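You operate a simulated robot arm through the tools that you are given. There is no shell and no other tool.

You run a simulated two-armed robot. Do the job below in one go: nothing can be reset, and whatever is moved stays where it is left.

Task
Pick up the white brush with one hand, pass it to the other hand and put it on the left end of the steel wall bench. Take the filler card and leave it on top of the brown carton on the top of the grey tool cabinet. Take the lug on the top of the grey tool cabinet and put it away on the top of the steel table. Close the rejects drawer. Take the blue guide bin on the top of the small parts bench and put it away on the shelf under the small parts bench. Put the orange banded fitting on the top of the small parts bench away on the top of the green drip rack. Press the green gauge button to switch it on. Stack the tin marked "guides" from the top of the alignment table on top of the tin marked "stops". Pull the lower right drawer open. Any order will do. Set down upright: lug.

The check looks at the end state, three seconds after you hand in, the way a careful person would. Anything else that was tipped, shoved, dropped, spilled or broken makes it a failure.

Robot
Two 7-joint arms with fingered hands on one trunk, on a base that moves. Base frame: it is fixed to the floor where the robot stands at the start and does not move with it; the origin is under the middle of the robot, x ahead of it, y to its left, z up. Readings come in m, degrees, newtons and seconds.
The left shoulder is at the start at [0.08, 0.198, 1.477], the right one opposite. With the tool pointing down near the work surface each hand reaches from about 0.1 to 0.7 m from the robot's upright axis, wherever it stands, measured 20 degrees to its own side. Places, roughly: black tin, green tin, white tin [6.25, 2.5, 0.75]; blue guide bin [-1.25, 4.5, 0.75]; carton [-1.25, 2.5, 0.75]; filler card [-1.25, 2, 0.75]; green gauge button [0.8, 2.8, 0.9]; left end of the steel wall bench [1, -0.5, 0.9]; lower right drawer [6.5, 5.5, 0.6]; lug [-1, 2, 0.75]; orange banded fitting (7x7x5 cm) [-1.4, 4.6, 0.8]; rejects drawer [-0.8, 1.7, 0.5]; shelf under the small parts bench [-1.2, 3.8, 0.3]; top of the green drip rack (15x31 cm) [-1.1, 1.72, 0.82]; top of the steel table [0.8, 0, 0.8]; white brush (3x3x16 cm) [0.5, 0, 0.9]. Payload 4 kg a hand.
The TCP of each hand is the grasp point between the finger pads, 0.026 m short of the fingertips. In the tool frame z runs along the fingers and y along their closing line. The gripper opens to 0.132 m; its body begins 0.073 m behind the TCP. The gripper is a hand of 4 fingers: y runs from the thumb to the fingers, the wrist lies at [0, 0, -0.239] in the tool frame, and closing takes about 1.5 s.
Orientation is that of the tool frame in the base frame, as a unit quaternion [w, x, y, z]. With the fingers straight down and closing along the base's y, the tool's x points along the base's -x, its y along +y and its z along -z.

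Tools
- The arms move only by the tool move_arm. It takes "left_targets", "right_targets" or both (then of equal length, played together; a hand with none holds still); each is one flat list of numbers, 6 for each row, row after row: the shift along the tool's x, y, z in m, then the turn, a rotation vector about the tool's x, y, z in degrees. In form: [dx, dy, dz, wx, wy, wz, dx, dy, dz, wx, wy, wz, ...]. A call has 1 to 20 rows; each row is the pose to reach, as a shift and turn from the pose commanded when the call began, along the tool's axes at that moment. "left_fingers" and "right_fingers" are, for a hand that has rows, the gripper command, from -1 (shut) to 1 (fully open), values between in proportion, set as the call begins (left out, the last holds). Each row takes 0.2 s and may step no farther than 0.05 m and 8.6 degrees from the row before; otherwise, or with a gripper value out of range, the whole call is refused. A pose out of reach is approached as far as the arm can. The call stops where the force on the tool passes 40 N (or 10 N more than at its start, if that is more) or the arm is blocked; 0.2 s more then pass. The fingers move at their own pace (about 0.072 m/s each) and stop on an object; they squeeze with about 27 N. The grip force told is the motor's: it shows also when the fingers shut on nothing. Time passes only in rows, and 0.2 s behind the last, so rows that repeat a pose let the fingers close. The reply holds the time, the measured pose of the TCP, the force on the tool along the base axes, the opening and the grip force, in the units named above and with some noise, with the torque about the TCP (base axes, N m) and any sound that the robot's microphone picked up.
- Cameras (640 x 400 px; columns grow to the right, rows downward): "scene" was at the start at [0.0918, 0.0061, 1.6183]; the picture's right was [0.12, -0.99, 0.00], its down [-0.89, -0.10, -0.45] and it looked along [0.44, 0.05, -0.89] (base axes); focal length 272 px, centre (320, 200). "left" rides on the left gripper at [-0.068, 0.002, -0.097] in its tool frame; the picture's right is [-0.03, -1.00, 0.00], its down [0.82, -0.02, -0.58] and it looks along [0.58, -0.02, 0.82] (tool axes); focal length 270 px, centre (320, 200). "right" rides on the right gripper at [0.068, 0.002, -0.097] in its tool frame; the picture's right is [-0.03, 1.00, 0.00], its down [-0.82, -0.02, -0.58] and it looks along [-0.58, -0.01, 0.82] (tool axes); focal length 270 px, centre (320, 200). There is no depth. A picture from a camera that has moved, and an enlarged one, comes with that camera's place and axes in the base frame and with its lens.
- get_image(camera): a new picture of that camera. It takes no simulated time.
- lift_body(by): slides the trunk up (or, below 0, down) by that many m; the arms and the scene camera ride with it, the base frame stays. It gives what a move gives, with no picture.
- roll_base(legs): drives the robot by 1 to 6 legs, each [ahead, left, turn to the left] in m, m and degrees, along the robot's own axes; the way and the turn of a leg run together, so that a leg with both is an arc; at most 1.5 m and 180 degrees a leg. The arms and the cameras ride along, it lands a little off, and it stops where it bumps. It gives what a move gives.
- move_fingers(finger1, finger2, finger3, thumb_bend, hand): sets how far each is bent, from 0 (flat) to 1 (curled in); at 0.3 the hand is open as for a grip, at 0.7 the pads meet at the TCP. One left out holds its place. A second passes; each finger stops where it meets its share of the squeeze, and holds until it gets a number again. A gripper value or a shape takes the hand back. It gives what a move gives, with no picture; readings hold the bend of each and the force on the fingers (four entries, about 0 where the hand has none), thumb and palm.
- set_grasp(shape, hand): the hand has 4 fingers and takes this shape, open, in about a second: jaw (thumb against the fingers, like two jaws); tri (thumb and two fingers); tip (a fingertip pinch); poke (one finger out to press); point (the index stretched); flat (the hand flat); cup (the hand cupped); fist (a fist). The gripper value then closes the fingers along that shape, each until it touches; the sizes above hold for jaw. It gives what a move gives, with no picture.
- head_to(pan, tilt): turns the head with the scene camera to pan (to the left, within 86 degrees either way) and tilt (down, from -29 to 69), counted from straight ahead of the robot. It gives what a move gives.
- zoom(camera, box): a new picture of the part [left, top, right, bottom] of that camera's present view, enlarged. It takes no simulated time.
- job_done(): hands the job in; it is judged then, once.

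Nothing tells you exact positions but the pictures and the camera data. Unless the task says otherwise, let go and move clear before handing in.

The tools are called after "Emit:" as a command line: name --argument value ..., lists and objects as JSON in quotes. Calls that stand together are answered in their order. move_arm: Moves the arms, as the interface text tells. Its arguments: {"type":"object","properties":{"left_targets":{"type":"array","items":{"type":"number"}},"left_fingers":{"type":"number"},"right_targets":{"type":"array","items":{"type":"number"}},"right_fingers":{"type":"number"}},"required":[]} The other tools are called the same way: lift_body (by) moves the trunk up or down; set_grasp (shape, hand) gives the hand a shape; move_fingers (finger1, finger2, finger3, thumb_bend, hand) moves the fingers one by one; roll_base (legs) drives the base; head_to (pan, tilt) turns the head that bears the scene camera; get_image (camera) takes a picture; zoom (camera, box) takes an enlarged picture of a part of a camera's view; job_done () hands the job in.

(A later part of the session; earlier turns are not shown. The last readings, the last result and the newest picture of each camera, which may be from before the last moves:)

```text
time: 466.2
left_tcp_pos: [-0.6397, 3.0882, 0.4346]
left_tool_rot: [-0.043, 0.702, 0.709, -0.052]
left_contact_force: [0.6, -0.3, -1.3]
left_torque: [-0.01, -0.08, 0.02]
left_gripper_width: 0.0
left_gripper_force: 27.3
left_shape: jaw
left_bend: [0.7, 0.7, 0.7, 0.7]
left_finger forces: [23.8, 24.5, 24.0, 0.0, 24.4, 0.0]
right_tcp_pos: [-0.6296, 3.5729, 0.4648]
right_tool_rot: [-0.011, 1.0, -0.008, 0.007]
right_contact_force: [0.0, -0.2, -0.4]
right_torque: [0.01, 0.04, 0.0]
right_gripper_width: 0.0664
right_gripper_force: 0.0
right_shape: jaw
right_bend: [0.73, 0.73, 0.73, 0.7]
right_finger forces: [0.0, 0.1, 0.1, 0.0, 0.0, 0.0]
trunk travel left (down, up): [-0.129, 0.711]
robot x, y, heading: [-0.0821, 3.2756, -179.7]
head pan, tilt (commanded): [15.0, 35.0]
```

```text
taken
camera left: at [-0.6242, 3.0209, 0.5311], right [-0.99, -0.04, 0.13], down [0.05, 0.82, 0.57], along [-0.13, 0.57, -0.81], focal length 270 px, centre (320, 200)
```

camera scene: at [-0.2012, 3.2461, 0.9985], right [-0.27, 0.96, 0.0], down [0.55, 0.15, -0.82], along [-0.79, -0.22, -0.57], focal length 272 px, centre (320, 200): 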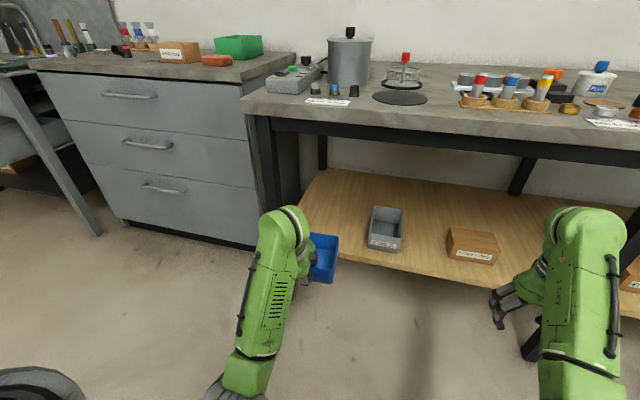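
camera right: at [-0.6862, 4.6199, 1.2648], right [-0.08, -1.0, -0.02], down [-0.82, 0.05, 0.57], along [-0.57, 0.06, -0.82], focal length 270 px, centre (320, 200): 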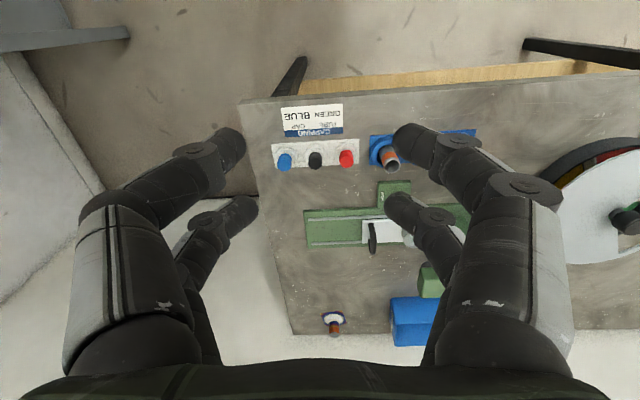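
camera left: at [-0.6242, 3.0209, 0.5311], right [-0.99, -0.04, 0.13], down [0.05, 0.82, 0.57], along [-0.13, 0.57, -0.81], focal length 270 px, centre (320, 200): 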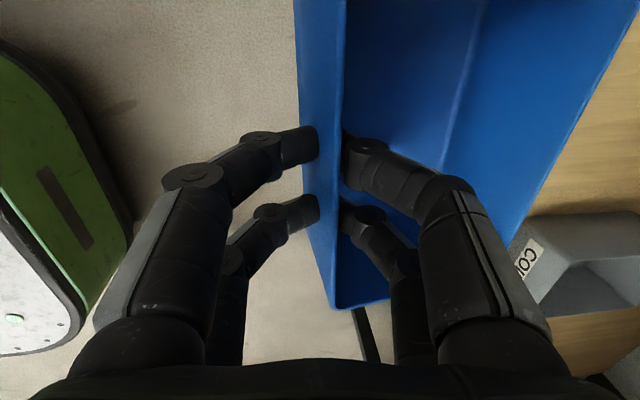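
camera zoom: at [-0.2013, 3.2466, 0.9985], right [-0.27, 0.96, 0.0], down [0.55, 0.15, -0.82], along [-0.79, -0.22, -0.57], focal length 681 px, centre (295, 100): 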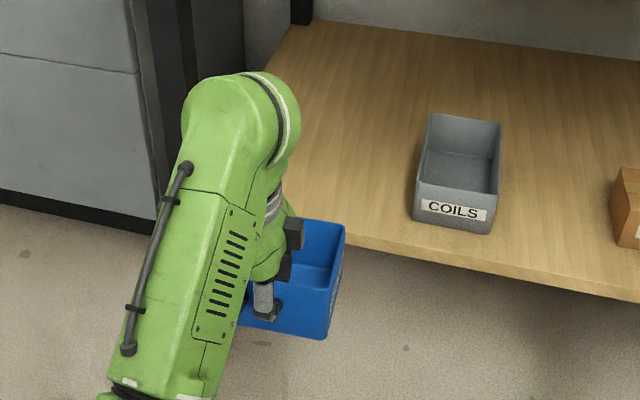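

The bin is level with its bottom at z≈0.38, just above the shelf (0.35). I move the base 5 cm ahead and extend the arm to bring the bin over the shelf.

Emit:
roll_base --legs '[[0.05, -0.01, 0]]'

Emit:
move_arm --left_targets '[0, -0.03, 0.004, 0, 0, 0, 0, -0.06, 0.008, 0, 0, 0, 0, -0.09, 0.012, 0, 0, 0]'

Emit:
zoom --camera "scene" --box '[200, 120, 440, 300]'

Emit:
get_image --camera "left"

```text
time: 467.1
left_tcp_pos: [-0.6899, 3.0969, 0.4343]
left_tool_rot: [-0.043, 0.703, 0.708, -0.052]
left_contact_force: [-0.6, 1.0, -1.7]
left_torque: [0.02, -0.1, -0.01]
left_gripper_width: 0.0
left_gripper_force: 26.5
left_shape: jaw
left_bend: [0.7, 0.7, 0.7, 0.7]
left_finger forces: [23.9, 24.4, 24.0, 0.1, 24.5, 0.1]
right_tcp_pos: [-0.6797, 3.5817, 0.4645]
right_tool_rot: [-0.011, 1.0, -0.008, 0.006]
right_contact_force: [-0.4, -0.2, 0.1]
right_torque: [0.01, 0.03, 0.02]
right_gripper_width: 0.0664
right_gripper_force: 0.1
right_shape: jaw
right_bend: [0.73, 0.73, 0.73, 0.7]
right_finger forces: [0.1, 0.0, 0.0, 0.0, 0.0, 0.0]
trunk travel left (down, up): [-0.129, 0.711]
robot x, y, heading: [-0.1333, 3.2812, -179.5]
head pan, tilt (commanded): [15.0, 35.0]
```

```text
time: 467.9
left_tcp_pos: [-0.7802, 3.096, 0.4323]
left_tool_rot: [-0.044, 0.702, 0.709, -0.052]
left_contact_force: [-0.2, 0.1, 0.2]
left_torque: [0.04, -0.09, -0.01]
left_gripper_width: 0.0001
left_gripper_force: 27.0
left_shape: jaw
left_bend: [0.7, 0.7, 0.7, 0.7]
left_finger forces: [24.0, 24.7, 24.4, 0.0, 24.7, 0.0]
right_tcp_pos: [-0.6786, 3.5823, 0.4659]
right_tool_rot: [-0.011, 1.0, -0.007, 0.008]
right_contact_force: [-0.3, -0.1, 0.0]
right_torque: [-0.02, 0.01, -0.01]
right_gripper_width: 0.0665
right_gripper_force: 0.0
right_shape: jaw
right_bend: [0.73, 0.73, 0.73, 0.7]
right_finger forces: [0.0, 0.0, 0.1, 0.1, 0.0, 0.1]
trunk travel left (down, up): [-0.129, 0.711]
robot x, y, heading: [-0.1339, 3.2829, -179.5]
head pan, tilt (commanded): [15.0, 35.0]
```

```text
2.22 times, centred on (320, 210) of scene
camera zoom: at [-0.2514, 3.2562, 0.9984], right [-0.27, 0.96, 0.0], down [0.55, 0.15, -0.82], along [-0.79, -0.22, -0.57], focal length 606 px, centre (320, 178)
```

zoom: 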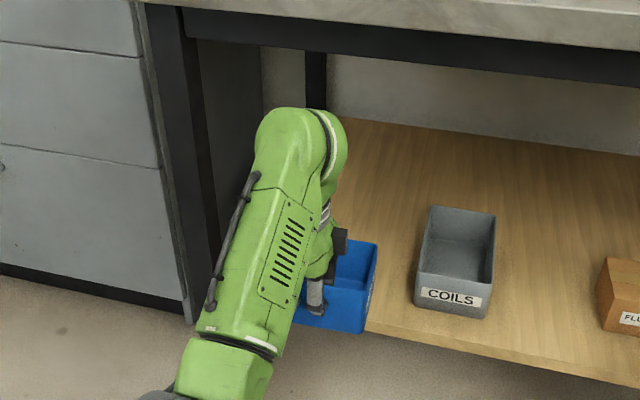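

```text
taken
camera left: at [-0.7656, 3.0297, 0.5294], right [-0.99, -0.04, 0.13], down [0.05, 0.82, 0.57], along [-0.13, 0.57, -0.81], focal length 270 px, centre (320, 200)
```

left: 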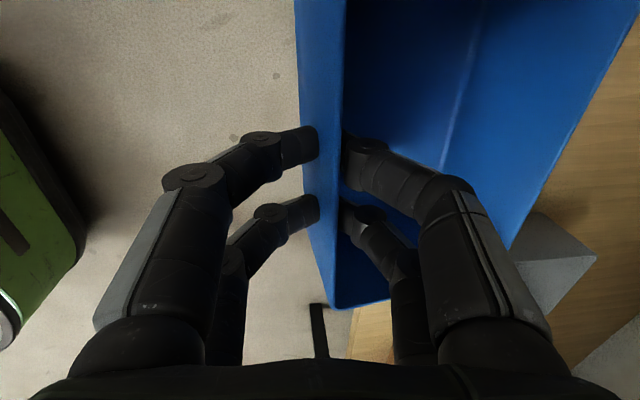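

Another 5.5 cm forward puts the whole bin over the shelf.

Emit:
move_arm --left_targets '[0, -0.02, 0.0027, 0, 0, 0, 0, -0.04, 0.0054, 0, 0, 0, 0, -0.058, 0.0078, 0, 0, 0]'

Emit:
zoom --camera "scene" --box '[200, 120, 440, 300]'

Emit:
get_image --camera "left"

```text
time: 468.7
left_tcp_pos: [-0.8382, 3.0955, 0.4331]
left_tool_rot: [-0.043, 0.702, 0.709, -0.052]
left_contact_force: [0.2, 0.4, -1.6]
left_torque: [0.04, -0.1, 0.01]
left_gripper_width: 0.0002
left_gripper_force: 26.4
left_shape: jaw
left_bend: [0.71, 0.71, 0.7, 0.7]
left_finger forces: [24.2, 24.9, 24.5, 0.0, 24.7, 0.0]
right_tcp_pos: [-0.6798, 3.582, 0.465]
right_tool_rot: [-0.012, 1.0, -0.008, 0.007]
right_contact_force: [-0.1, 0.3, -0.6]
right_torque: [0.02, -0.02, -0.03]
right_gripper_width: 0.0664
right_gripper_force: 0.1
right_shape: jaw
right_bend: [0.73, 0.73, 0.73, 0.7]
right_finger forces: [0.1, 0.1, 0.0, 0.0, 0.0, 0.0]
trunk travel left (down, up): [-0.129, 0.711]
robot x, y, heading: [-0.134, 3.2801, -179.6]
head pan, tilt (commanded): [15.0, 35.0]
```

```text
2.22 times, centred on (320, 210) of scene
camera zoom: at [-0.2512, 3.2562, 0.9984], right [-0.27, 0.96, 0.0], down [0.55, 0.15, -0.82], along [-0.79, -0.22, -0.57], focal length 606 px, centre (320, 178)
```

zoom: 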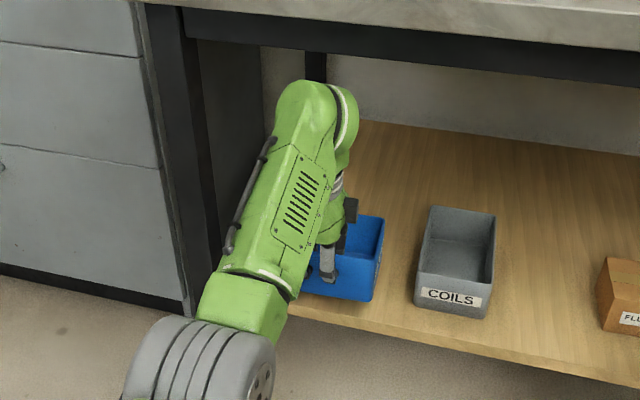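

```text
taken
camera left: at [-0.8239, 3.0294, 0.5303], right [-0.99, -0.03, 0.13], down [0.05, 0.82, 0.57], along [-0.13, 0.57, -0.81], focal length 270 px, centre (320, 200)
```

left: 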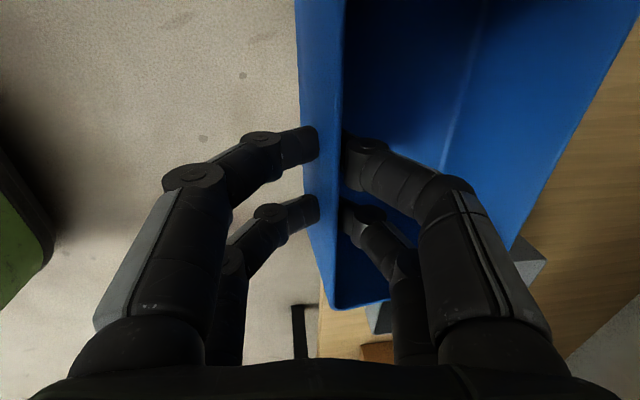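

Re-measuring with several views, the shelf is lower and set back (top z≈0.28, front edge x≈-0.877). I lower the bin to just above that and move the base 6.5 cm further in.

Emit:
lift_body --by -0.08

Emit:
roll_base --legs '[[0.07, 0, 0]]'

Emit:
zoom --camera "scene" --box '[200, 120, 440, 300]'

Emit:
get_image --camera "left"

```text
time: 469.9
left_tcp_pos: [-0.839, 3.0962, 0.3578]
left_tool_rot: [-0.045, 0.701, 0.709, -0.054]
left_contact_force: [10.1, 0.8, 18.2]
left_torque: [0.06, -0.1, 0.01]
left_gripper_width: 0.0
left_gripper_force: 26.7
left_shape: jaw
left_bend: [0.7, 0.7, 0.71, 0.71]
left_finger forces: [29.4, 30.3, 26.8, 0.0, 26.8, 0.0]
right_tcp_pos: [-0.6779, 3.5831, 0.3868]
right_tool_rot: [-0.011, 1.0, -0.008, 0.006]
right_contact_force: [0.6, 0.4, 0.2]
right_torque: [-0.01, -0.01, -0.02]
right_gripper_width: 0.0661
right_gripper_force: 0.1
right_shape: jaw
right_bend: [0.73, 0.73, 0.73, 0.7]
right_finger forces: [0.0, 0.1, 0.1, 0.0, 0.0, 0.0]
trunk travel left (down, up): [-0.049, 0.791]
robot x, y, heading: [-0.1369, 3.2808, -179.6]
head pan, tilt (commanded): [15.0, 35.0]
```

```text
time: 471.0
left_tcp_pos: [-0.9109, 3.0948, 0.3643]
left_tool_rot: [-0.05, 0.701, 0.709, -0.059]
left_contact_force: [-0.3, -1.0, 7.8]
left_torque: [0.0, -0.07, -0.04]
left_gripper_width: 0.0002
left_gripper_force: 27.4
left_shape: jaw
left_bend: [0.71, 0.71, 0.71, 0.71]
left_finger forces: [26.9, 27.4, 26.8, 0.1, 27.4, 0.0]
right_tcp_pos: [-0.747, 3.581, 0.3858]
right_tool_rot: [-0.01, 1.0, -0.008, 0.007]
right_contact_force: [0.1, 0.6, -0.5]
right_torque: [0.0, 0.05, -0.03]
right_gripper_width: 0.0664
right_gripper_force: 0.0
right_shape: jaw
right_bend: [0.73, 0.73, 0.73, 0.7]
right_finger forces: [0.0, 0.0, 0.1, 0.1, 0.0, 0.1]
trunk travel left (down, up): [-0.049, 0.791]
robot x, y, heading: [-0.2021, 3.2831, -179.5]
head pan, tilt (commanded): [15.0, 35.0]
stopped in leg 1: the force on the tool passed its limit at 42 N (the readings are from after the stop); the commanded pose is now the measured one
```

```text
2.22 times, centred on (320, 210) of scene
camera zoom: at [-0.3187, 3.2557, 0.9183], right [-0.27, 0.96, 0.0], down [0.55, 0.15, -0.82], along [-0.79, -0.22, -0.57], focal length 606 px, centre (320, 178)
```

zoom: 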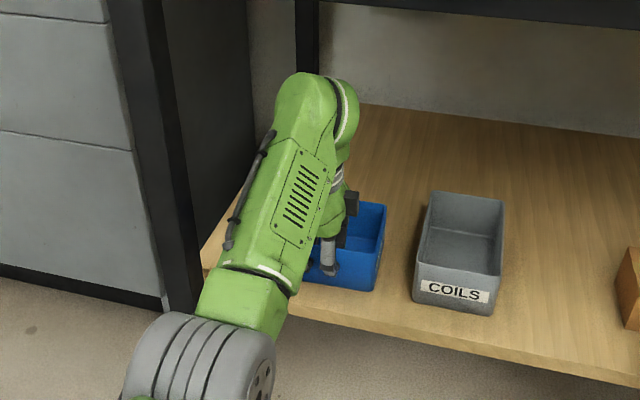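

```text
taken
camera left: at [-0.8937, 3.0286, 0.4605], right [-0.99, -0.04, 0.16], down [0.06, 0.82, 0.56], along [-0.15, 0.57, -0.81], focal length 270 px, centre (320, 200)
```

left: 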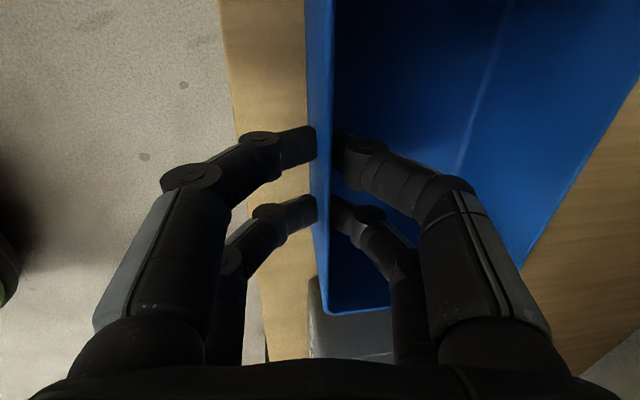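

The bin now rests on the shelf, its front 3–4 cm inside the edge. I open the fingers.

Emit:
move_arm --left_targets '[0, 0, 0, 0, 0, 0, 0, 0, 0, 0, 0, 0, 0, 0, 0, 0, 0, 0, 0, 0, 0, 0, 0, 0, 0, 0, 0, 0, 0, 0]' --left_fingers 0

Emit:
get_image --camera "left"

Emit:
zoom --camera "scene" --box '[200, 120, 440, 300]'

```text
time: 472.2
left_tcp_pos: [-0.9117, 3.0946, 0.3628]
left_tool_rot: [-0.048, 0.701, 0.709, -0.058]
left_contact_force: [0.2, -0.6, -0.9]
left_torque: [0.03, 0.0, -0.04]
left_gripper_width: 0.0656
left_gripper_force: 0.0
left_shape: jaw
left_bend: [0.73, 0.73, 0.73, 0.7]
left_finger forces: [0.0, 0.0, 0.0, 0.0, 0.0, 0.0]
right_tcp_pos: [-0.748, 3.5817, 0.3856]
right_tool_rot: [-0.012, 1.0, -0.008, 0.007]
right_contact_force: [-0.3, -0.1, 0.9]
right_torque: [0.03, 0.04, -0.02]
right_gripper_width: 0.0663
right_gripper_force: 0.1
right_shape: jaw
right_bend: [0.73, 0.73, 0.73, 0.7]
right_finger forces: [0.0, 0.0, 0.0, 0.1, 0.0, 0.1]
trunk travel left (down, up): [-0.049, 0.791]
robot x, y, heading: [-0.2065, 3.2824, -179.6]
head pan, tilt (commanded): [15.0, 35.0]
```

```text
taken
camera left: at [-0.8935, 3.0284, 0.4582], right [-0.99, -0.04, 0.15], down [0.06, 0.82, 0.56], along [-0.14, 0.57, -0.81], focal length 270 px, centre (320, 200)
```

left: 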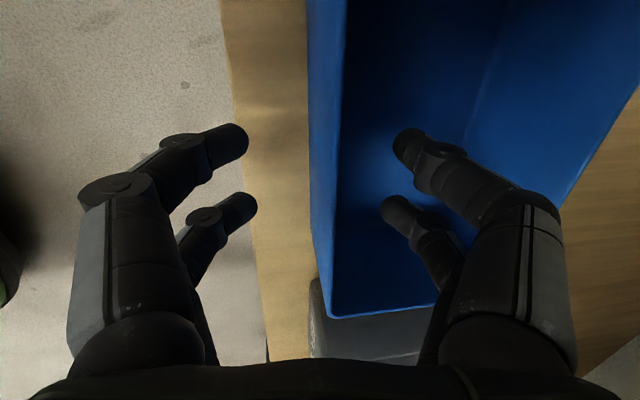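

```text
2.22 times, centred on (320, 210) of scene
camera zoom: at [-0.3193, 3.2555, 0.9185], right [-0.27, 0.96, 0.0], down [0.55, 0.15, -0.82], along [-0.79, -0.22, -0.57], focal length 606 px, centre (320, 178)
```

zoom: 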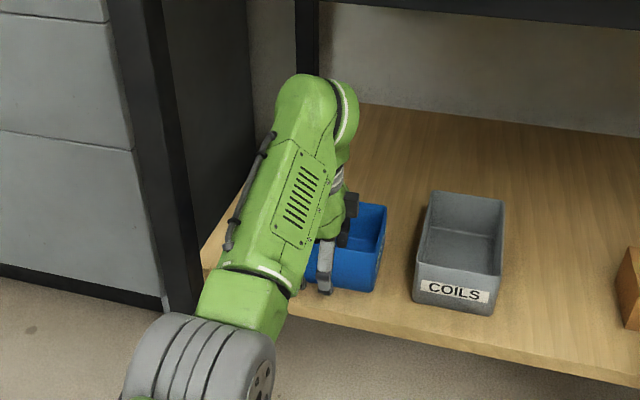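

The bin stands level on the shelf. I raise the hand 6 cm so the inner fingers clear the rim, then back out from under the bench.

Emit:
lift_body --by 0.06

Emit:
get_image --camera "left"

Emit:
zoom --camera "scene" --box '[200, 120, 440, 300]'

```text
time: 473.2
left_tcp_pos: [-0.9099, 3.0957, 0.4222]
left_tool_rot: [-0.048, 0.702, 0.709, -0.058]
left_contact_force: [0.2, -0.2, -0.5]
left_torque: [0.01, 0.01, -0.01]
left_gripper_width: 0.0653
left_gripper_force: 0.1
left_shape: jaw
left_bend: [0.73, 0.73, 0.73, 0.7]
left_finger forces: [0.0, 0.0, 0.0, 0.1, 0.0, 0.0]
right_tcp_pos: [-0.7473, 3.5813, 0.4457]
right_tool_rot: [-0.011, 1.0, -0.007, 0.007]
right_contact_force: [0.1, 0.4, -0.8]
right_torque: [0.02, 0.04, 0.0]
right_gripper_width: 0.0664
right_gripper_force: 0.1
right_shape: jaw
right_bend: [0.73, 0.73, 0.73, 0.7]
right_finger forces: [0.1, 0.0, 0.0, 0.0, 0.1, 0.0]
trunk travel left (down, up): [-0.109, 0.731]
robot x, y, heading: [-0.2004, 3.2835, -179.5]
head pan, tilt (commanded): [15.0, 35.0]
```

```text
taken
camera left: at [-0.8937, 3.0284, 0.5178], right [-0.99, -0.04, 0.15], down [0.06, 0.82, 0.56], along [-0.14, 0.57, -0.81], focal length 270 px, centre (320, 200)
```

left: 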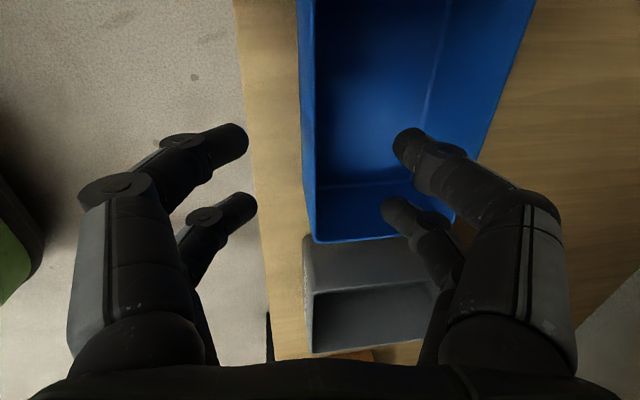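

```text
2.22 times, centred on (320, 210) of scene
camera zoom: at [-0.3196, 3.2556, 0.9784], right [-0.27, 0.96, 0.0], down [0.55, 0.15, -0.82], along [-0.79, -0.22, -0.57], focal length 606 px, centre (320, 178)
```

zoom: 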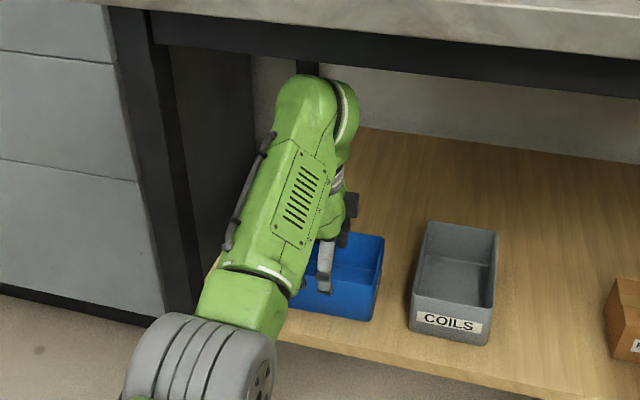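

The fingers are clear above the rim. Backing out now.

Emit:
roll_base --legs '[[-0.15, 0, 0]]'

Emit:
move_arm --left_targets '[0, 0.04, -0.006, 0, 0, 0, 0, 0.08, -0.012, 0, 0, 0, 0, 0.12, -0.018, 0, 0, 0, 0, 0.16, -0.024, 0, 0, 0]'

Emit:
get_image --camera "scene"

```text
time: 474.6
left_tcp_pos: [-0.7633, 3.0975, 0.4215]
left_tool_rot: [-0.049, 0.702, 0.708, -0.058]
left_contact_force: [0.2, 0.0, 0.0]
left_torque: [-0.02, 0.01, -0.01]
left_gripper_width: 0.0655
left_gripper_force: 0.0
left_shape: jaw
left_bend: [0.73, 0.73, 0.73, 0.7]
left_finger forces: [0.0, 0.0, 0.0, 0.0, 0.0, 0.0]
right_tcp_pos: [-0.5989, 3.5834, 0.4469]
right_tool_rot: [-0.011, 1.0, -0.009, 0.006]
right_contact_force: [-0.1, 0.2, 0.7]
right_torque: [-0.02, -0.01, -0.01]
right_gripper_width: 0.0665
right_gripper_force: 0.0
right_shape: jaw
right_bend: [0.73, 0.73, 0.73, 0.7]
right_finger forces: [0.0, 0.0, 0.1, 0.0, 0.0, 0.0]
trunk travel left (down, up): [-0.109, 0.731]
robot x, y, heading: [-0.0574, 3.281, -179.5]
head pan, tilt (commanded): [15.0, 35.0]
```

```text
time: 475.6
left_tcp_pos: [-0.6001, 3.1008, 0.4218]
left_tool_rot: [-0.05, 0.702, 0.708, -0.058]
left_contact_force: [0.0, -0.5, 0.8]
left_torque: [0.02, 0.03, -0.01]
left_gripper_width: 0.0657
left_gripper_force: 0.1
left_shape: jaw
left_bend: [0.73, 0.73, 0.73, 0.7]
left_finger forces: [0.0, 0.1, 0.0, 0.0, 0.1, 0.0]
right_tcp_pos: [-0.5992, 3.5839, 0.4469]
right_tool_rot: [-0.011, 1.0, -0.009, 0.006]
right_contact_force: [0.3, 0.0, -0.8]
right_torque: [0.0, 0.02, -0.01]
right_gripper_width: 0.0664
right_gripper_force: 0.0
right_shape: jaw
right_bend: [0.73, 0.73, 0.73, 0.7]
right_finger forces: [0.1, 0.1, 0.1, 0.0, 0.0, 0.0]
trunk travel left (down, up): [-0.109, 0.731]
robot x, y, heading: [-0.0538, 3.2799, -179.5]
head pan, tilt (commanded): [15.0, 35.0]
```

```text
taken
camera scene: at [-0.1709, 3.2571, 0.9786], right [-0.27, 0.96, 0.0], down [0.55, 0.15, -0.82], along [-0.79, -0.22, -0.57], focal length 272 px, centre (320, 200)
```

scene: 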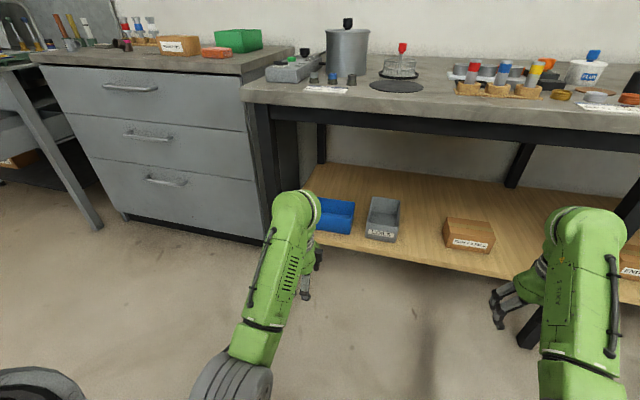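

The blue bin sits neatly on the shelf. With the trunk still low, I next close the rejects drawer: I move along toward the washer station and look.

Emit:
roll_base --legs '[[0.07, 0, 0], [0, 1.1, 0]]'

Emit:
head_to --pan 25 --tilt 30

Emit:
get_image --camera "scene"

```text
time: 481.7
left_tcp_pos: [-0.6706, 2.0401, 0.4219]
left_tool_rot: [-0.049, 0.705, 0.705, -0.058]
left_contact_force: [0.6, -1.4, -1.0]
left_torque: [0.01, -0.01, 0.03]
left_gripper_width: 0.0657
left_gripper_force: 0.1
left_shape: jaw
left_bend: [0.73, 0.73, 0.73, 0.7]
left_finger forces: [0.0, 0.1, 0.1, 0.1, 0.0, 0.0]
right_tcp_pos: [-0.6648, 2.5225, 0.4458]
right_tool_rot: [-0.011, 1.0, -0.013, 0.007]
right_contact_force: [-0.3, 0.9, 0.3]
right_torque: [-0.01, 0.0, 0.02]
right_gripper_width: 0.0664
right_gripper_force: 0.0
right_shape: jaw
right_bend: [0.73, 0.73, 0.73, 0.7]
right_finger forces: [0.1, 0.1, 0.1, 0.0, 0.0, 0.0]
trunk travel left (down, up): [-0.109, 0.731]
robot x, y, heading: [-0.1236, 2.2163, 179.8]
head pan, tilt (commanded): [15.0, 35.0]
```

```text
time: 482.4
left_tcp_pos: [-0.6691, 2.0395, 0.4233]
left_tool_rot: [-0.049, 0.706, 0.705, -0.057]
left_contact_force: [-0.1, 0.1, -0.1]
left_torque: [0.01, 0.0, -0.03]
left_gripper_width: 0.0656
left_gripper_force: 0.0
left_shape: jaw
left_bend: [0.73, 0.73, 0.73, 0.7]
left_finger forces: [0.0, 0.1, 0.0, 0.0, 0.0, 0.1]
right_tcp_pos: [-0.6648, 2.5234, 0.4461]
right_tool_rot: [-0.011, 1.0, -0.013, 0.007]
right_contact_force: [0.1, 0.5, -0.6]
right_torque: [0.0, 0.0, -0.03]
right_gripper_width: 0.0663
right_gripper_force: 0.0
right_shape: jaw
right_bend: [0.73, 0.73, 0.73, 0.7]
right_finger forces: [0.0, 0.0, 0.0, 0.0, 0.0, 0.0]
trunk travel left (down, up): [-0.109, 0.731]
robot x, y, heading: [-0.1283, 2.2183, 180.0]
head pan, tilt (commanded): [25.0, 30.0]
```

```text
taken
camera scene: at [-0.2373, 2.1776, 0.9863], right [-0.42, 0.91, 0.0], down [0.45, 0.21, -0.87], along [-0.79, -0.36, -0.5], focal length 272 px, centre (320, 200)
```

scene: 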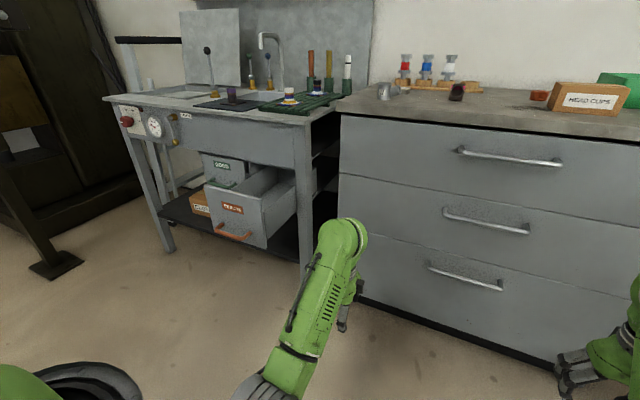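

The REJECTS drawer is open about 15 cm (front panel at x≈-0.80, y 1.49–1.72, z 0.40–0.58). I close the left hand, line it up with the panel's middle and will push it shut by driving forward.

Emit:
lift_body --by 0.06

Emit:
move_arm --left_targets '[0, 0, 0, 0, 0, 0, 0, 0, 0, 0, 0, 0, 0, 0, 0, 0, 0, 0, 0, 0, 0, 0, 0, 0, 0, 0, 0, 0, 0, 0, 0, 0, 0, 0, 0, 0]' --left_fingers -1

Emit:
roll_base --legs '[[0, 0.44, 0]]'

Emit:
head_to --pan 15 --tilt 40

Emit:
get_image --camera "scene"

```text
time: 483.4
left_tcp_pos: [-0.6695, 2.0399, 0.4808]
left_tool_rot: [-0.049, 0.706, 0.704, -0.058]
left_contact_force: [0.2, -0.8, 0.0]
left_torque: [0.0, -0.02, -0.01]
left_gripper_width: 0.0658
left_gripper_force: 0.0
left_shape: jaw
left_bend: [0.73, 0.73, 0.73, 0.7]
left_finger forces: [0.0, 0.0, 0.0, 0.0, 0.1, 0.0]
right_tcp_pos: [-0.6649, 2.5235, 0.5066]
right_tool_rot: [-0.011, 1.0, -0.013, 0.007]
right_contact_force: [-0.7, 0.3, -0.1]
right_torque: [-0.03, -0.03, -0.02]
right_gripper_width: 0.0665
right_gripper_force: 0.1
right_shape: jaw
right_bend: [0.73, 0.73, 0.73, 0.7]
right_finger forces: [0.1, 0.0, 0.0, 0.0, 0.0, 0.1]
trunk travel left (down, up): [-0.169, 0.671]
robot x, y, heading: [-0.1285, 2.2165, 180.1]
head pan, tilt (commanded): [25.0, 30.0]
```

```text
time: 484.8
left_tcp_pos: [-0.6708, 2.0405, 0.482]
left_tool_rot: [-0.048, 0.706, 0.705, -0.057]
left_contact_force: [0.0, 0.7, -1.0]
left_torque: [-0.03, 0.01, 0.01]
left_gripper_width: 0.0
left_gripper_force: 26.8
left_shape: jaw
left_bend: [0.62, 0.63, 0.63, 0.7]
left_finger forces: [0.0, 0.1, 0.0, 0.0, 0.1, 0.0]
right_tcp_pos: [-0.6639, 2.5235, 0.5065]
right_tool_rot: [-0.012, 1.0, -0.013, 0.007]
right_contact_force: [-0.4, 1.0, 1.1]
right_torque: [0.02, -0.01, 0.0]
right_gripper_width: 0.0665
right_gripper_force: 0.1
right_shape: jaw
right_bend: [0.73, 0.73, 0.73, 0.7]
right_finger forces: [0.0, 0.1, 0.0, 0.0, 0.0, 0.0]
trunk travel left (down, up): [-0.169, 0.671]
robot x, y, heading: [-0.1233, 2.2157, 179.7]
head pan, tilt (commanded): [25.0, 30.0]
```

```text
time: 486.8
left_tcp_pos: [-0.6704, 1.7648, 0.4832]
left_tool_rot: [-0.057, 0.713, 0.697, -0.046]
left_contact_force: [0.8, 4.4, -0.9]
left_torque: [-0.16, -0.04, -0.13]
left_gripper_width: 0.0
left_gripper_force: 26.6
left_shape: jaw
left_bend: [0.62, 0.63, 0.63, 0.7]
left_finger forces: [0.0, 0.1, 0.0, 0.0, 4.5, 0.0]
right_tcp_pos: [-0.6652, 2.2366, 0.5065]
right_tool_rot: [-0.011, 1.0, -0.016, 0.008]
right_contact_force: [-0.1, 0.1, -0.2]
right_torque: [-0.03, -0.01, -0.01]
right_gripper_width: 0.0663
right_gripper_force: 0.0
right_shape: jaw
right_bend: [0.73, 0.73, 0.73, 0.7]
right_finger forces: [0.1, 0.0, 0.1, 0.0, 0.0, 0.0]
trunk travel left (down, up): [-0.169, 0.671]
robot x, y, heading: [-0.1229, 1.9268, 179.9]
head pan, tilt (commanded): [25.0, 30.0]
stopped in leg 1: the force on the tool passed its limit at 79 N (the readings are from after the stop); the commanded pose is now the measured one
```

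```text
time: 487.5
left_tcp_pos: [-0.6719, 1.7636, 0.4819]
left_tool_rot: [-0.057, 0.712, 0.698, -0.046]
left_contact_force: [-1.1, 7.6, -0.5]
left_torque: [-0.23, -0.04, -0.24]
left_gripper_width: 0.0
left_gripper_force: 26.6
left_shape: jaw
left_bend: [0.62, 0.63, 0.63, 0.7]
left_finger forces: [0.1, 0.0, 0.1, 0.1, 7.4, 0.0]
right_tcp_pos: [-0.6654, 2.2364, 0.5054]
right_tool_rot: [-0.012, 1.0, -0.016, 0.007]
right_contact_force: [0.0, 0.6, -0.6]
right_torque: [0.03, 0.02, 0.01]
right_gripper_width: 0.0664
right_gripper_force: 0.1
right_shape: jaw
right_bend: [0.73, 0.73, 0.73, 0.7]
right_finger forces: [0.0, 0.0, 0.0, 0.0, 0.1, 0.0]
trunk travel left (down, up): [-0.169, 0.671]
robot x, y, heading: [-0.1234, 1.9281, 179.7]
head pan, tilt (commanded): [15.0, 40.0]
```

```text
taken
camera scene: at [-0.2388, 1.9061, 1.031], right [-0.25, 0.97, 0.0], down [0.62, 0.16, -0.77], along [-0.74, -0.2, -0.64], focal length 272 px, centre (320, 200)
```

scene: 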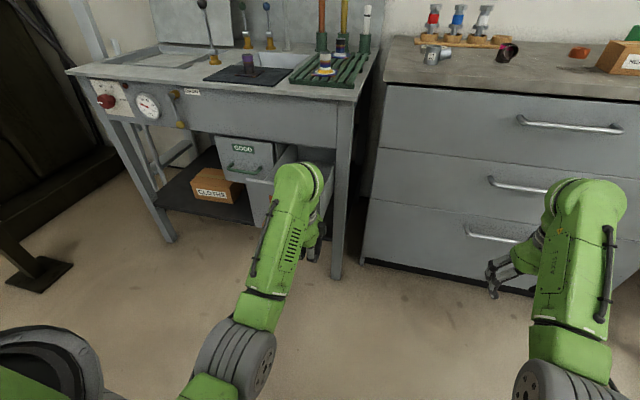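

My estimate was off: triangulating both views, the drawer panel is at x≈-0.71, y 1.59–1.79, z 0.48–0.64, and I touched its right edge. I back off, raise a little, and line up with its centre.

Emit:
roll_base --legs '[[-0.15, 0, 0]]'

Emit:
lift_body --by 0.055

Emit:
roll_base --legs '[[0, 0.08, 0]]'

Emit:
head_to --pan 10 --tilt 35

Emit:
get_image --camera "scene"

```text
time: 488.9
left_tcp_pos: [-0.5185, 1.7621, 0.4832]
left_tool_rot: [-0.057, 0.713, 0.697, -0.048]
left_contact_force: [0.5, 0.5, -0.1]
left_torque: [-0.02, 0.04, 0.05]
left_gripper_width: 0.0001
left_gripper_force: 27.3
left_shape: jaw
left_bend: [0.62, 0.63, 0.63, 0.7]
left_finger forces: [0.0, 0.0, 0.0, 0.0, 0.1, 0.0]
right_tcp_pos: [-0.5132, 2.2342, 0.5057]
right_tool_rot: [-0.012, 1.0, -0.015, 0.007]
right_contact_force: [-0.3, -0.3, 0.3]
right_torque: [-0.01, 0.01, -0.01]
right_gripper_width: 0.0663
right_gripper_force: 0.0
right_shape: jaw
right_bend: [0.73, 0.73, 0.73, 0.7]
right_finger forces: [0.0, 0.0, 0.1, 0.0, 0.0, 0.0]
trunk travel left (down, up): [-0.169, 0.671]
robot x, y, heading: [0.0276, 1.9279, 179.6]
head pan, tilt (commanded): [15.0, 40.0]
```

```text
time: 489.9
left_tcp_pos: [-0.5185, 1.7628, 0.5361]
left_tool_rot: [-0.056, 0.712, 0.698, -0.048]
left_contact_force: [-0.1, -0.6, 0.3]
left_torque: [-0.03, 0.01, 0.01]
left_gripper_width: 0.0001
left_gripper_force: 27.5
left_shape: jaw
left_bend: [0.62, 0.63, 0.63, 0.7]
left_finger forces: [0.0, 0.1, 0.0, 0.0, 0.1, 0.0]
right_tcp_pos: [-0.5144, 2.2357, 0.5602]
right_tool_rot: [-0.011, 1.0, -0.015, 0.007]
right_contact_force: [0.0, 0.8, 0.1]
right_torque: [0.02, 0.04, -0.04]
right_gripper_width: 0.0661
right_gripper_force: 0.1
right_shape: jaw
right_bend: [0.73, 0.73, 0.73, 0.7]
right_finger forces: [0.1, 0.0, 0.1, 0.0, 0.0, 0.0]
trunk travel left (down, up): [-0.224, 0.616]
robot x, y, heading: [0.0245, 1.9272, 179.7]
head pan, tilt (commanded): [15.0, 40.0]
```

```text
time: 490.9
left_tcp_pos: [-0.5192, 1.6848, 0.5376]
left_tool_rot: [-0.057, 0.712, 0.698, -0.046]
left_contact_force: [0.0, -0.4, 0.8]
left_torque: [0.03, -0.04, -0.02]
left_gripper_width: 0.0
left_gripper_force: 27.2
left_shape: jaw
left_bend: [0.62, 0.63, 0.63, 0.7]
left_finger forces: [0.1, 0.0, 0.0, 0.0, 0.0, 0.1]
right_tcp_pos: [-0.5137, 2.1564, 0.5608]
right_tool_rot: [-0.012, 1.0, -0.015, 0.008]
right_contact_force: [-0.8, 0.3, 0.0]
right_torque: [0.0, 0.01, -0.05]
right_gripper_width: 0.0664
right_gripper_force: 0.1
right_shape: jaw
right_bend: [0.73, 0.73, 0.73, 0.7]
right_finger forces: [0.0, 0.0, 0.1, 0.0, 0.1, 0.0]
trunk travel left (down, up): [-0.224, 0.616]
robot x, y, heading: [0.0239, 1.8495, 179.6]
head pan, tilt (commanded): [15.0, 40.0]
```

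```text
time: 491.6
left_tcp_pos: [-0.5195, 1.6853, 0.5377]
left_tool_rot: [-0.056, 0.712, 0.698, -0.046]
left_contact_force: [-0.4, 0.2, -0.4]
left_torque: [-0.02, -0.02, 0.04]
left_gripper_width: 0.0
left_gripper_force: 26.7
left_shape: jaw
left_bend: [0.62, 0.63, 0.63, 0.7]
left_finger forces: [0.0, 0.0, 0.0, 0.0, 0.0, 0.0]
right_tcp_pos: [-0.514, 2.1577, 0.5597]
right_tool_rot: [-0.011, 1.0, -0.014, 0.008]
right_contact_force: [0.6, 0.7, -0.3]
right_torque: [-0.02, 0.0, 0.0]
right_gripper_width: 0.0663
right_gripper_force: 0.1
right_shape: jaw
right_bend: [0.73, 0.73, 0.73, 0.7]
right_finger forces: [0.0, 0.0, 0.0, 0.1, 0.0, 0.1]
trunk travel left (down, up): [-0.224, 0.616]
robot x, y, heading: [0.028, 1.851, 179.7]
head pan, tilt (commanded): [10.0, 35.0]
```

```text
taken
camera scene: at [-0.0921, 1.8332, 1.0935], right [-0.17, 0.99, 0.0], down [0.57, 0.1, -0.82], along [-0.81, -0.14, -0.57], focal length 272 px, centre (320, 200)
```

scene: 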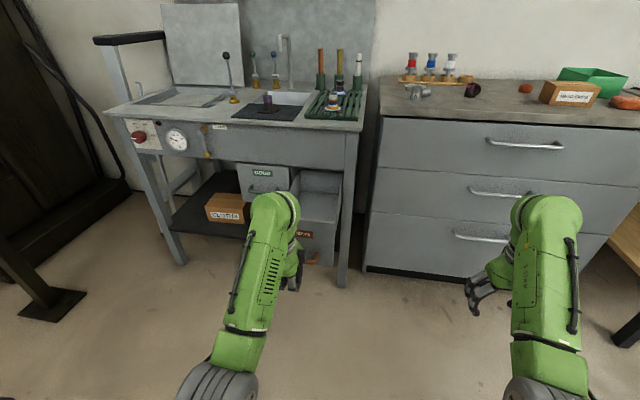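

Lined up with the panel centre. I drive forward to push the drawer shut, watching the force.

Emit:
roll_base --legs '[[0.25, 0, 0]]'

Emit:
get_image --camera "scene"

```text
time: 493.4
left_tcp_pos: [-0.7617, 1.6874, 0.5368]
left_tool_rot: [-0.057, 0.714, 0.697, -0.047]
left_contact_force: [-0.3, 0.4, -0.3]
left_torque: [-0.06, -0.01, 0.0]
left_gripper_width: 0.0
left_gripper_force: 27.9
left_shape: jaw
left_bend: [0.62, 0.63, 0.64, 0.7]
left_finger forces: [0.0, 0.0, 0.1, 0.0, 0.0, 0.0]
right_tcp_pos: [-0.7556, 2.1599, 0.5609]
right_tool_rot: [-0.011, 1.0, -0.016, 0.007]
right_contact_force: [-0.1, -0.4, -0.5]
right_torque: [0.0, -0.01, 0.0]
right_gripper_width: 0.0664
right_gripper_force: 0.1
right_shape: jaw
right_bend: [0.73, 0.73, 0.73, 0.7]
right_finger forces: [0.0, 0.0, 0.0, 0.1, 0.0, 0.0]
trunk travel left (down, up): [-0.224, 0.616]
robot x, y, heading: [-0.2176, 1.8477, 179.5]
head pan, tilt (commanded): [10.0, 35.0]
```

```text
taken
camera scene: at [-0.3352, 1.835, 1.0934], right [-0.17, 0.99, 0.0], down [0.57, 0.1, -0.82], along [-0.81, -0.14, -0.57], focal length 272 px, centre (320, 200)
```

scene: 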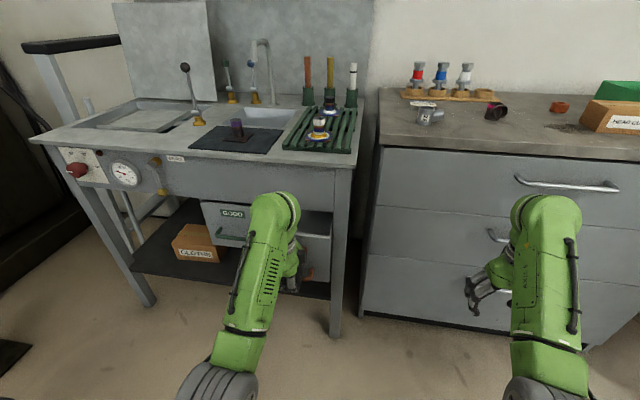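

The drawer is moving in. I continue pushing.

Emit:
roll_base --legs '[[0.1, 0, 0]]'

Emit:
get_image --camera "scene"

```text
time: 494.5
left_tcp_pos: [-0.8608, 1.6876, 0.5388]
left_tool_rot: [-0.058, 0.713, 0.697, -0.048]
left_contact_force: [8.8, -0.9, 6.0]
left_torque: [-0.11, -0.12, 0.17]
left_gripper_width: 0.0
left_gripper_force: 26.8
left_shape: jaw
left_bend: [0.62, 0.59, 0.68, 0.68]
left_finger forces: [0.0, 0.0, 0.0, 0.0, 0.1, 0.0]
right_tcp_pos: [-0.8552, 2.1605, 0.5623]
right_tool_rot: [-0.012, 1.0, -0.015, 0.006]
right_contact_force: [0.2, 0.2, 0.5]
right_torque: [0.02, -0.02, -0.01]
right_gripper_width: 0.0663
right_gripper_force: 0.1
right_shape: jaw
right_bend: [0.73, 0.73, 0.73, 0.7]
right_finger forces: [0.1, 0.0, 0.0, 0.0, 0.0, 0.0]
trunk travel left (down, up): [-0.224, 0.616]
robot x, y, heading: [-0.315, 1.8533, 179.4]
head pan, tilt (commanded): [10.0, 35.0]
```

```text
taken
camera scene: at [-0.4327, 1.8358, 1.0937], right [-0.17, 0.99, 0.0], down [0.56, 0.1, -0.82], along [-0.81, -0.14, -0.57], focal length 272 px, centre (320, 200)
```

scene: 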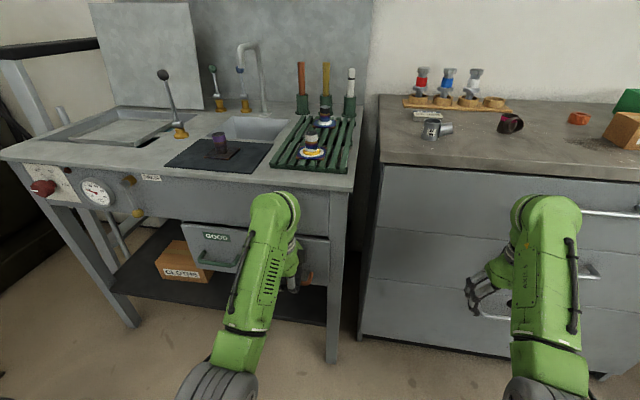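

Emit:
roll_base --legs '[[0.04, 0, 0]]'

Emit:
zoom --camera "scene" --box '[160, 190, 400, 330]'

```text
time: 495.3
left_tcp_pos: [-0.8733, 1.6875, 0.5436]
left_tool_rot: [-0.063, 0.71, 0.7, -0.049]
left_contact_force: [33.9, 1.2, 17.6]
left_torque: [-0.28, 0.06, 0.22]
left_gripper_width: 0.0002
left_gripper_force: 27.2
left_shape: jaw
left_bend: [0.61, 0.6, 0.66, 0.7]
left_finger forces: [0.0, 0.1, 0.9, 0.0, 16.0, 0.0]
right_tcp_pos: [-0.8682, 2.1594, 0.5628]
right_tool_rot: [-0.011, 1.0, -0.015, 0.004]
right_contact_force: [0.5, 0.1, 0.6]
right_torque: [-0.01, -0.01, 0.03]
right_gripper_width: 0.0664
right_gripper_force: 0.0
right_shape: jaw
right_bend: [0.73, 0.73, 0.73, 0.7]
right_finger forces: [0.0, 0.0, 0.1, 0.1, 0.0, 0.0]
trunk travel left (down, up): [-0.224, 0.616]
robot x, y, heading: [-0.331, 1.8485, 179.9]
head pan, tilt (commanded): [10.0, 35.0]
stopped in leg 1: the force on the tool passed its limit at 101 N (the readings are from after the stop); the commanded pose is now the measured one
```

```text
2.67 times, centred on (280, 260) of scene
camera zoom: at [-0.4432, 1.8359, 1.0941], right [-0.17, 0.99, 0.0], down [0.56, 0.1, -0.82], along [-0.81, -0.14, -0.57], focal length 726 px, centre (427, 40)
```

zoom: 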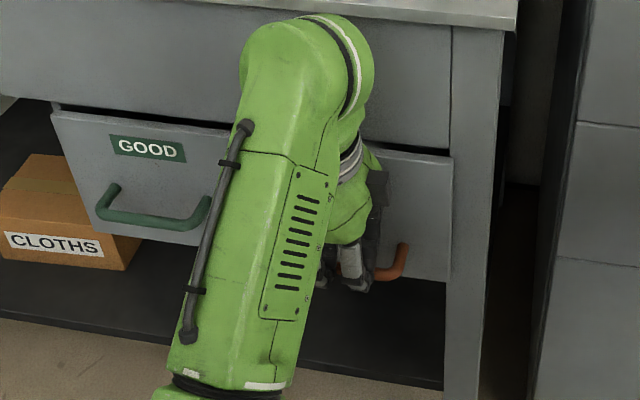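

The drawer hit its end stop, flush with the GOOD drawer. I back off and check.

Emit:
roll_base --legs '[[-0.3, 0, 0]]'

Emit:
zoom --camera "scene" --box '[140, 120, 400, 290]'

Emit:
get_image --camera "scene"

```text
time: 497.4
left_tcp_pos: [-0.5761, 1.6851, 0.5397]
left_tool_rot: [-0.06, 0.709, 0.701, -0.047]
left_contact_force: [0.4, 0.2, -0.1]
left_torque: [0.0, -0.01, 0.01]
left_gripper_width: 0.0
left_gripper_force: 27.0
left_shape: jaw
left_bend: [0.61, 0.59, 0.67, 0.68]
left_finger forces: [0.0, 0.1, 0.1, 0.0, 0.1, 0.1]
right_tcp_pos: [-0.5718, 2.1569, 0.5616]
right_tool_rot: [-0.013, 1.0, -0.013, 0.008]
right_contact_force: [0.3, -0.5, 0.6]
right_torque: [0.01, 0.02, 0.0]
right_gripper_width: 0.0664
right_gripper_force: 0.1
right_shape: jaw
right_bend: [0.73, 0.73, 0.73, 0.7]
right_finger forces: [0.1, 0.0, 0.0, 0.0, 0.0, 0.0]
trunk travel left (down, up): [-0.224, 0.616]
robot x, y, heading: [-0.0338, 1.8504, 180.0]
head pan, tilt (commanded): [10.0, 35.0]
```

```text
2.35 times, centred on (270, 205) of scene
camera zoom: at [-0.1489, 1.834, 1.0936], right [-0.17, 0.99, 0.0], down [0.56, 0.1, -0.82], along [-0.81, -0.14, -0.57], focal length 641 px, centre (438, 188)
```

zoom: 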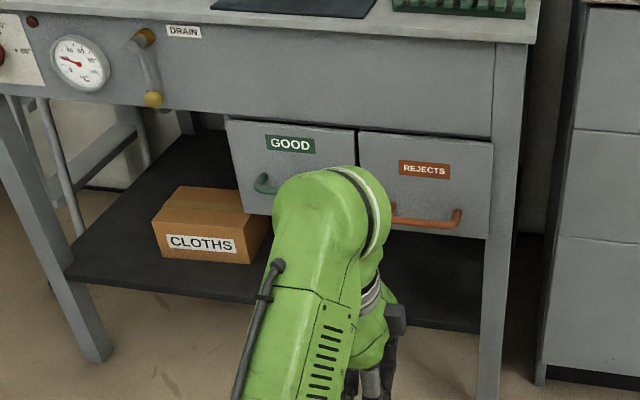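

```text
taken
camera scene: at [-0.1489, 1.834, 1.0936], right [-0.17, 0.99, 0.0], down [0.56, 0.1, -0.82], along [-0.81, -0.14, -0.57], focal length 272 px, centre (320, 200)
```

scene: 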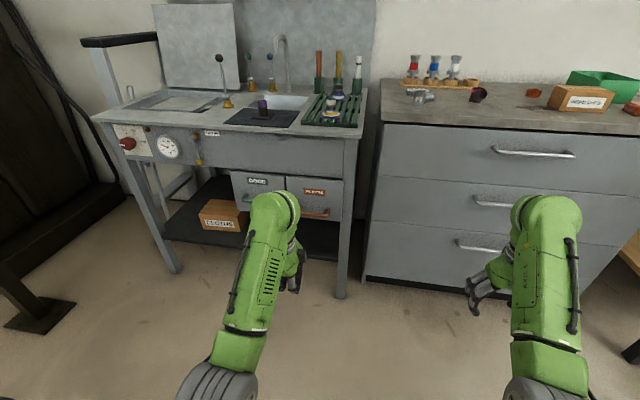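

The REJECTS drawer is closed flush. I raise the trunk again and look at the cabinet top for the filler card, lug and carton.

Emit:
lift_body --by 0.4

Emit:
lift_body --by 0.17

Emit:
head_to --pan -10 --tilt 40

Emit:
get_image --camera "scene"

Emit:
zoom --camera "scene" --box '[180, 120, 420, 290]'

```text
time: 501.2
left_tcp_pos: [-0.5767, 1.6859, 0.9388]
left_tool_rot: [-0.06, 0.71, 0.701, -0.046]
left_contact_force: [-0.2, 1.0, -0.5]
left_torque: [0.0, 0.01, -0.03]
left_gripper_width: 0.0
left_gripper_force: 26.8
left_shape: jaw
left_bend: [0.61, 0.59, 0.67, 0.68]
left_finger forces: [0.1, 0.0, 0.1, 0.1, 0.0, 0.0]
right_tcp_pos: [-0.5727, 2.1562, 0.9603]
right_tool_rot: [-0.012, 1.0, -0.012, 0.007]
right_contact_force: [-0.2, 0.0, -0.7]
right_torque: [-0.01, 0.0, 0.02]
right_gripper_width: 0.0663
right_gripper_force: 0.0
right_shape: jaw
right_bend: [0.73, 0.73, 0.73, 0.7]
right_finger forces: [0.1, 0.0, 0.1, 0.0, 0.0, 0.0]
trunk travel left (down, up): [-0.624, 0.216]
robot x, y, heading: [-0.0305, 1.8458, 180.1]
head pan, tilt (commanded): [10.0, 35.0]
```

```text
time: 503.1
left_tcp_pos: [-0.5771, 1.6851, 1.1086]
left_tool_rot: [-0.061, 0.709, 0.701, -0.046]
left_contact_force: [0.4, 0.1, 0.3]
left_torque: [-0.04, 0.0, -0.01]
left_gripper_width: 0.0002
left_gripper_force: 27.3
left_shape: jaw
left_bend: [0.61, 0.59, 0.67, 0.68]
left_finger forces: [0.0, 0.0, 0.1, 0.1, 0.1, 0.0]
right_tcp_pos: [-0.5728, 2.1575, 1.1306]
right_tool_rot: [-0.012, 1.0, -0.014, 0.007]
right_contact_force: [-0.5, 0.2, -0.5]
right_torque: [0.0, 0.05, 0.03]
right_gripper_width: 0.0665
right_gripper_force: 0.2
right_shape: jaw
right_bend: [0.73, 0.73, 0.73, 0.7]
right_finger forces: [0.0, 0.1, 0.0, 0.1, 0.0, 0.1]
trunk travel left (down, up): [-0.794, 0.046]
robot x, y, heading: [-0.0331, 1.8487, 180.0]
head pan, tilt (commanded): [10.0, 35.0]
```

```text
time: 503.9
left_tcp_pos: [-0.5759, 1.6851, 1.1087]
left_tool_rot: [-0.06, 0.71, 0.7, -0.045]
left_contact_force: [-0.5, -0.1, 0.3]
left_torque: [0.02, 0.0, 0.06]
left_gripper_width: 0.0001
left_gripper_force: 27.1
left_shape: jaw
left_bend: [0.61, 0.59, 0.67, 0.68]
left_finger forces: [0.0, 0.0, 0.0, 0.1, 0.0, 0.0]
right_tcp_pos: [-0.5723, 2.1574, 1.131]
right_tool_rot: [-0.012, 1.0, -0.013, 0.007]
right_contact_force: [-0.6, 0.1, 0.2]
right_torque: [0.01, 0.02, -0.01]
right_gripper_width: 0.0664
right_gripper_force: 0.0
right_shape: jaw
right_bend: [0.73, 0.73, 0.73, 0.7]
right_finger forces: [0.1, 0.1, 0.0, 0.0, 0.0, 0.1]
trunk travel left (down, up): [-0.794, 0.046]
robot x, y, heading: [-0.0333, 1.8541, 180.2]
head pan, tilt (commanded): [-10.0, 40.0]
```

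```text
taken
camera scene: at [-0.1469, 1.8641, 1.656], right [0.17, 0.98, 0.0], down [0.63, -0.11, -0.77], along [-0.75, 0.13, -0.64], focal length 272 px, centre (320, 200)
```

scene: 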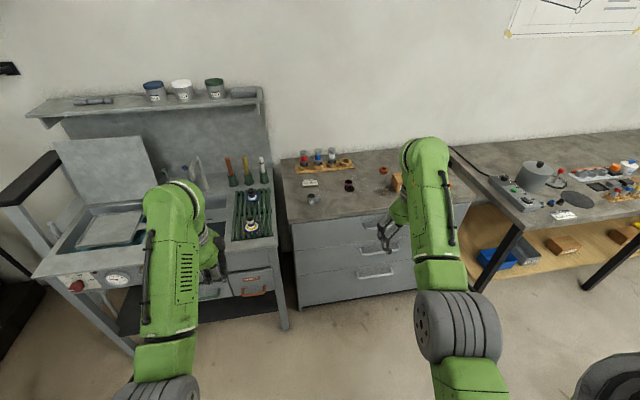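

```text
2.35 times, centred on (300, 205) of scene
camera zoom: at [-0.1469, 1.8641, 1.656], right [0.17, 0.98, 0.0], down [0.63, -0.11, -0.77], along [-0.75, 0.13, -0.64], focal length 641 px, centre (367, 188)
```

zoom: 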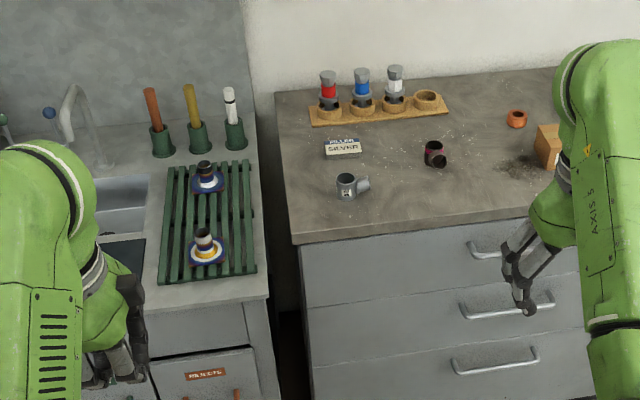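

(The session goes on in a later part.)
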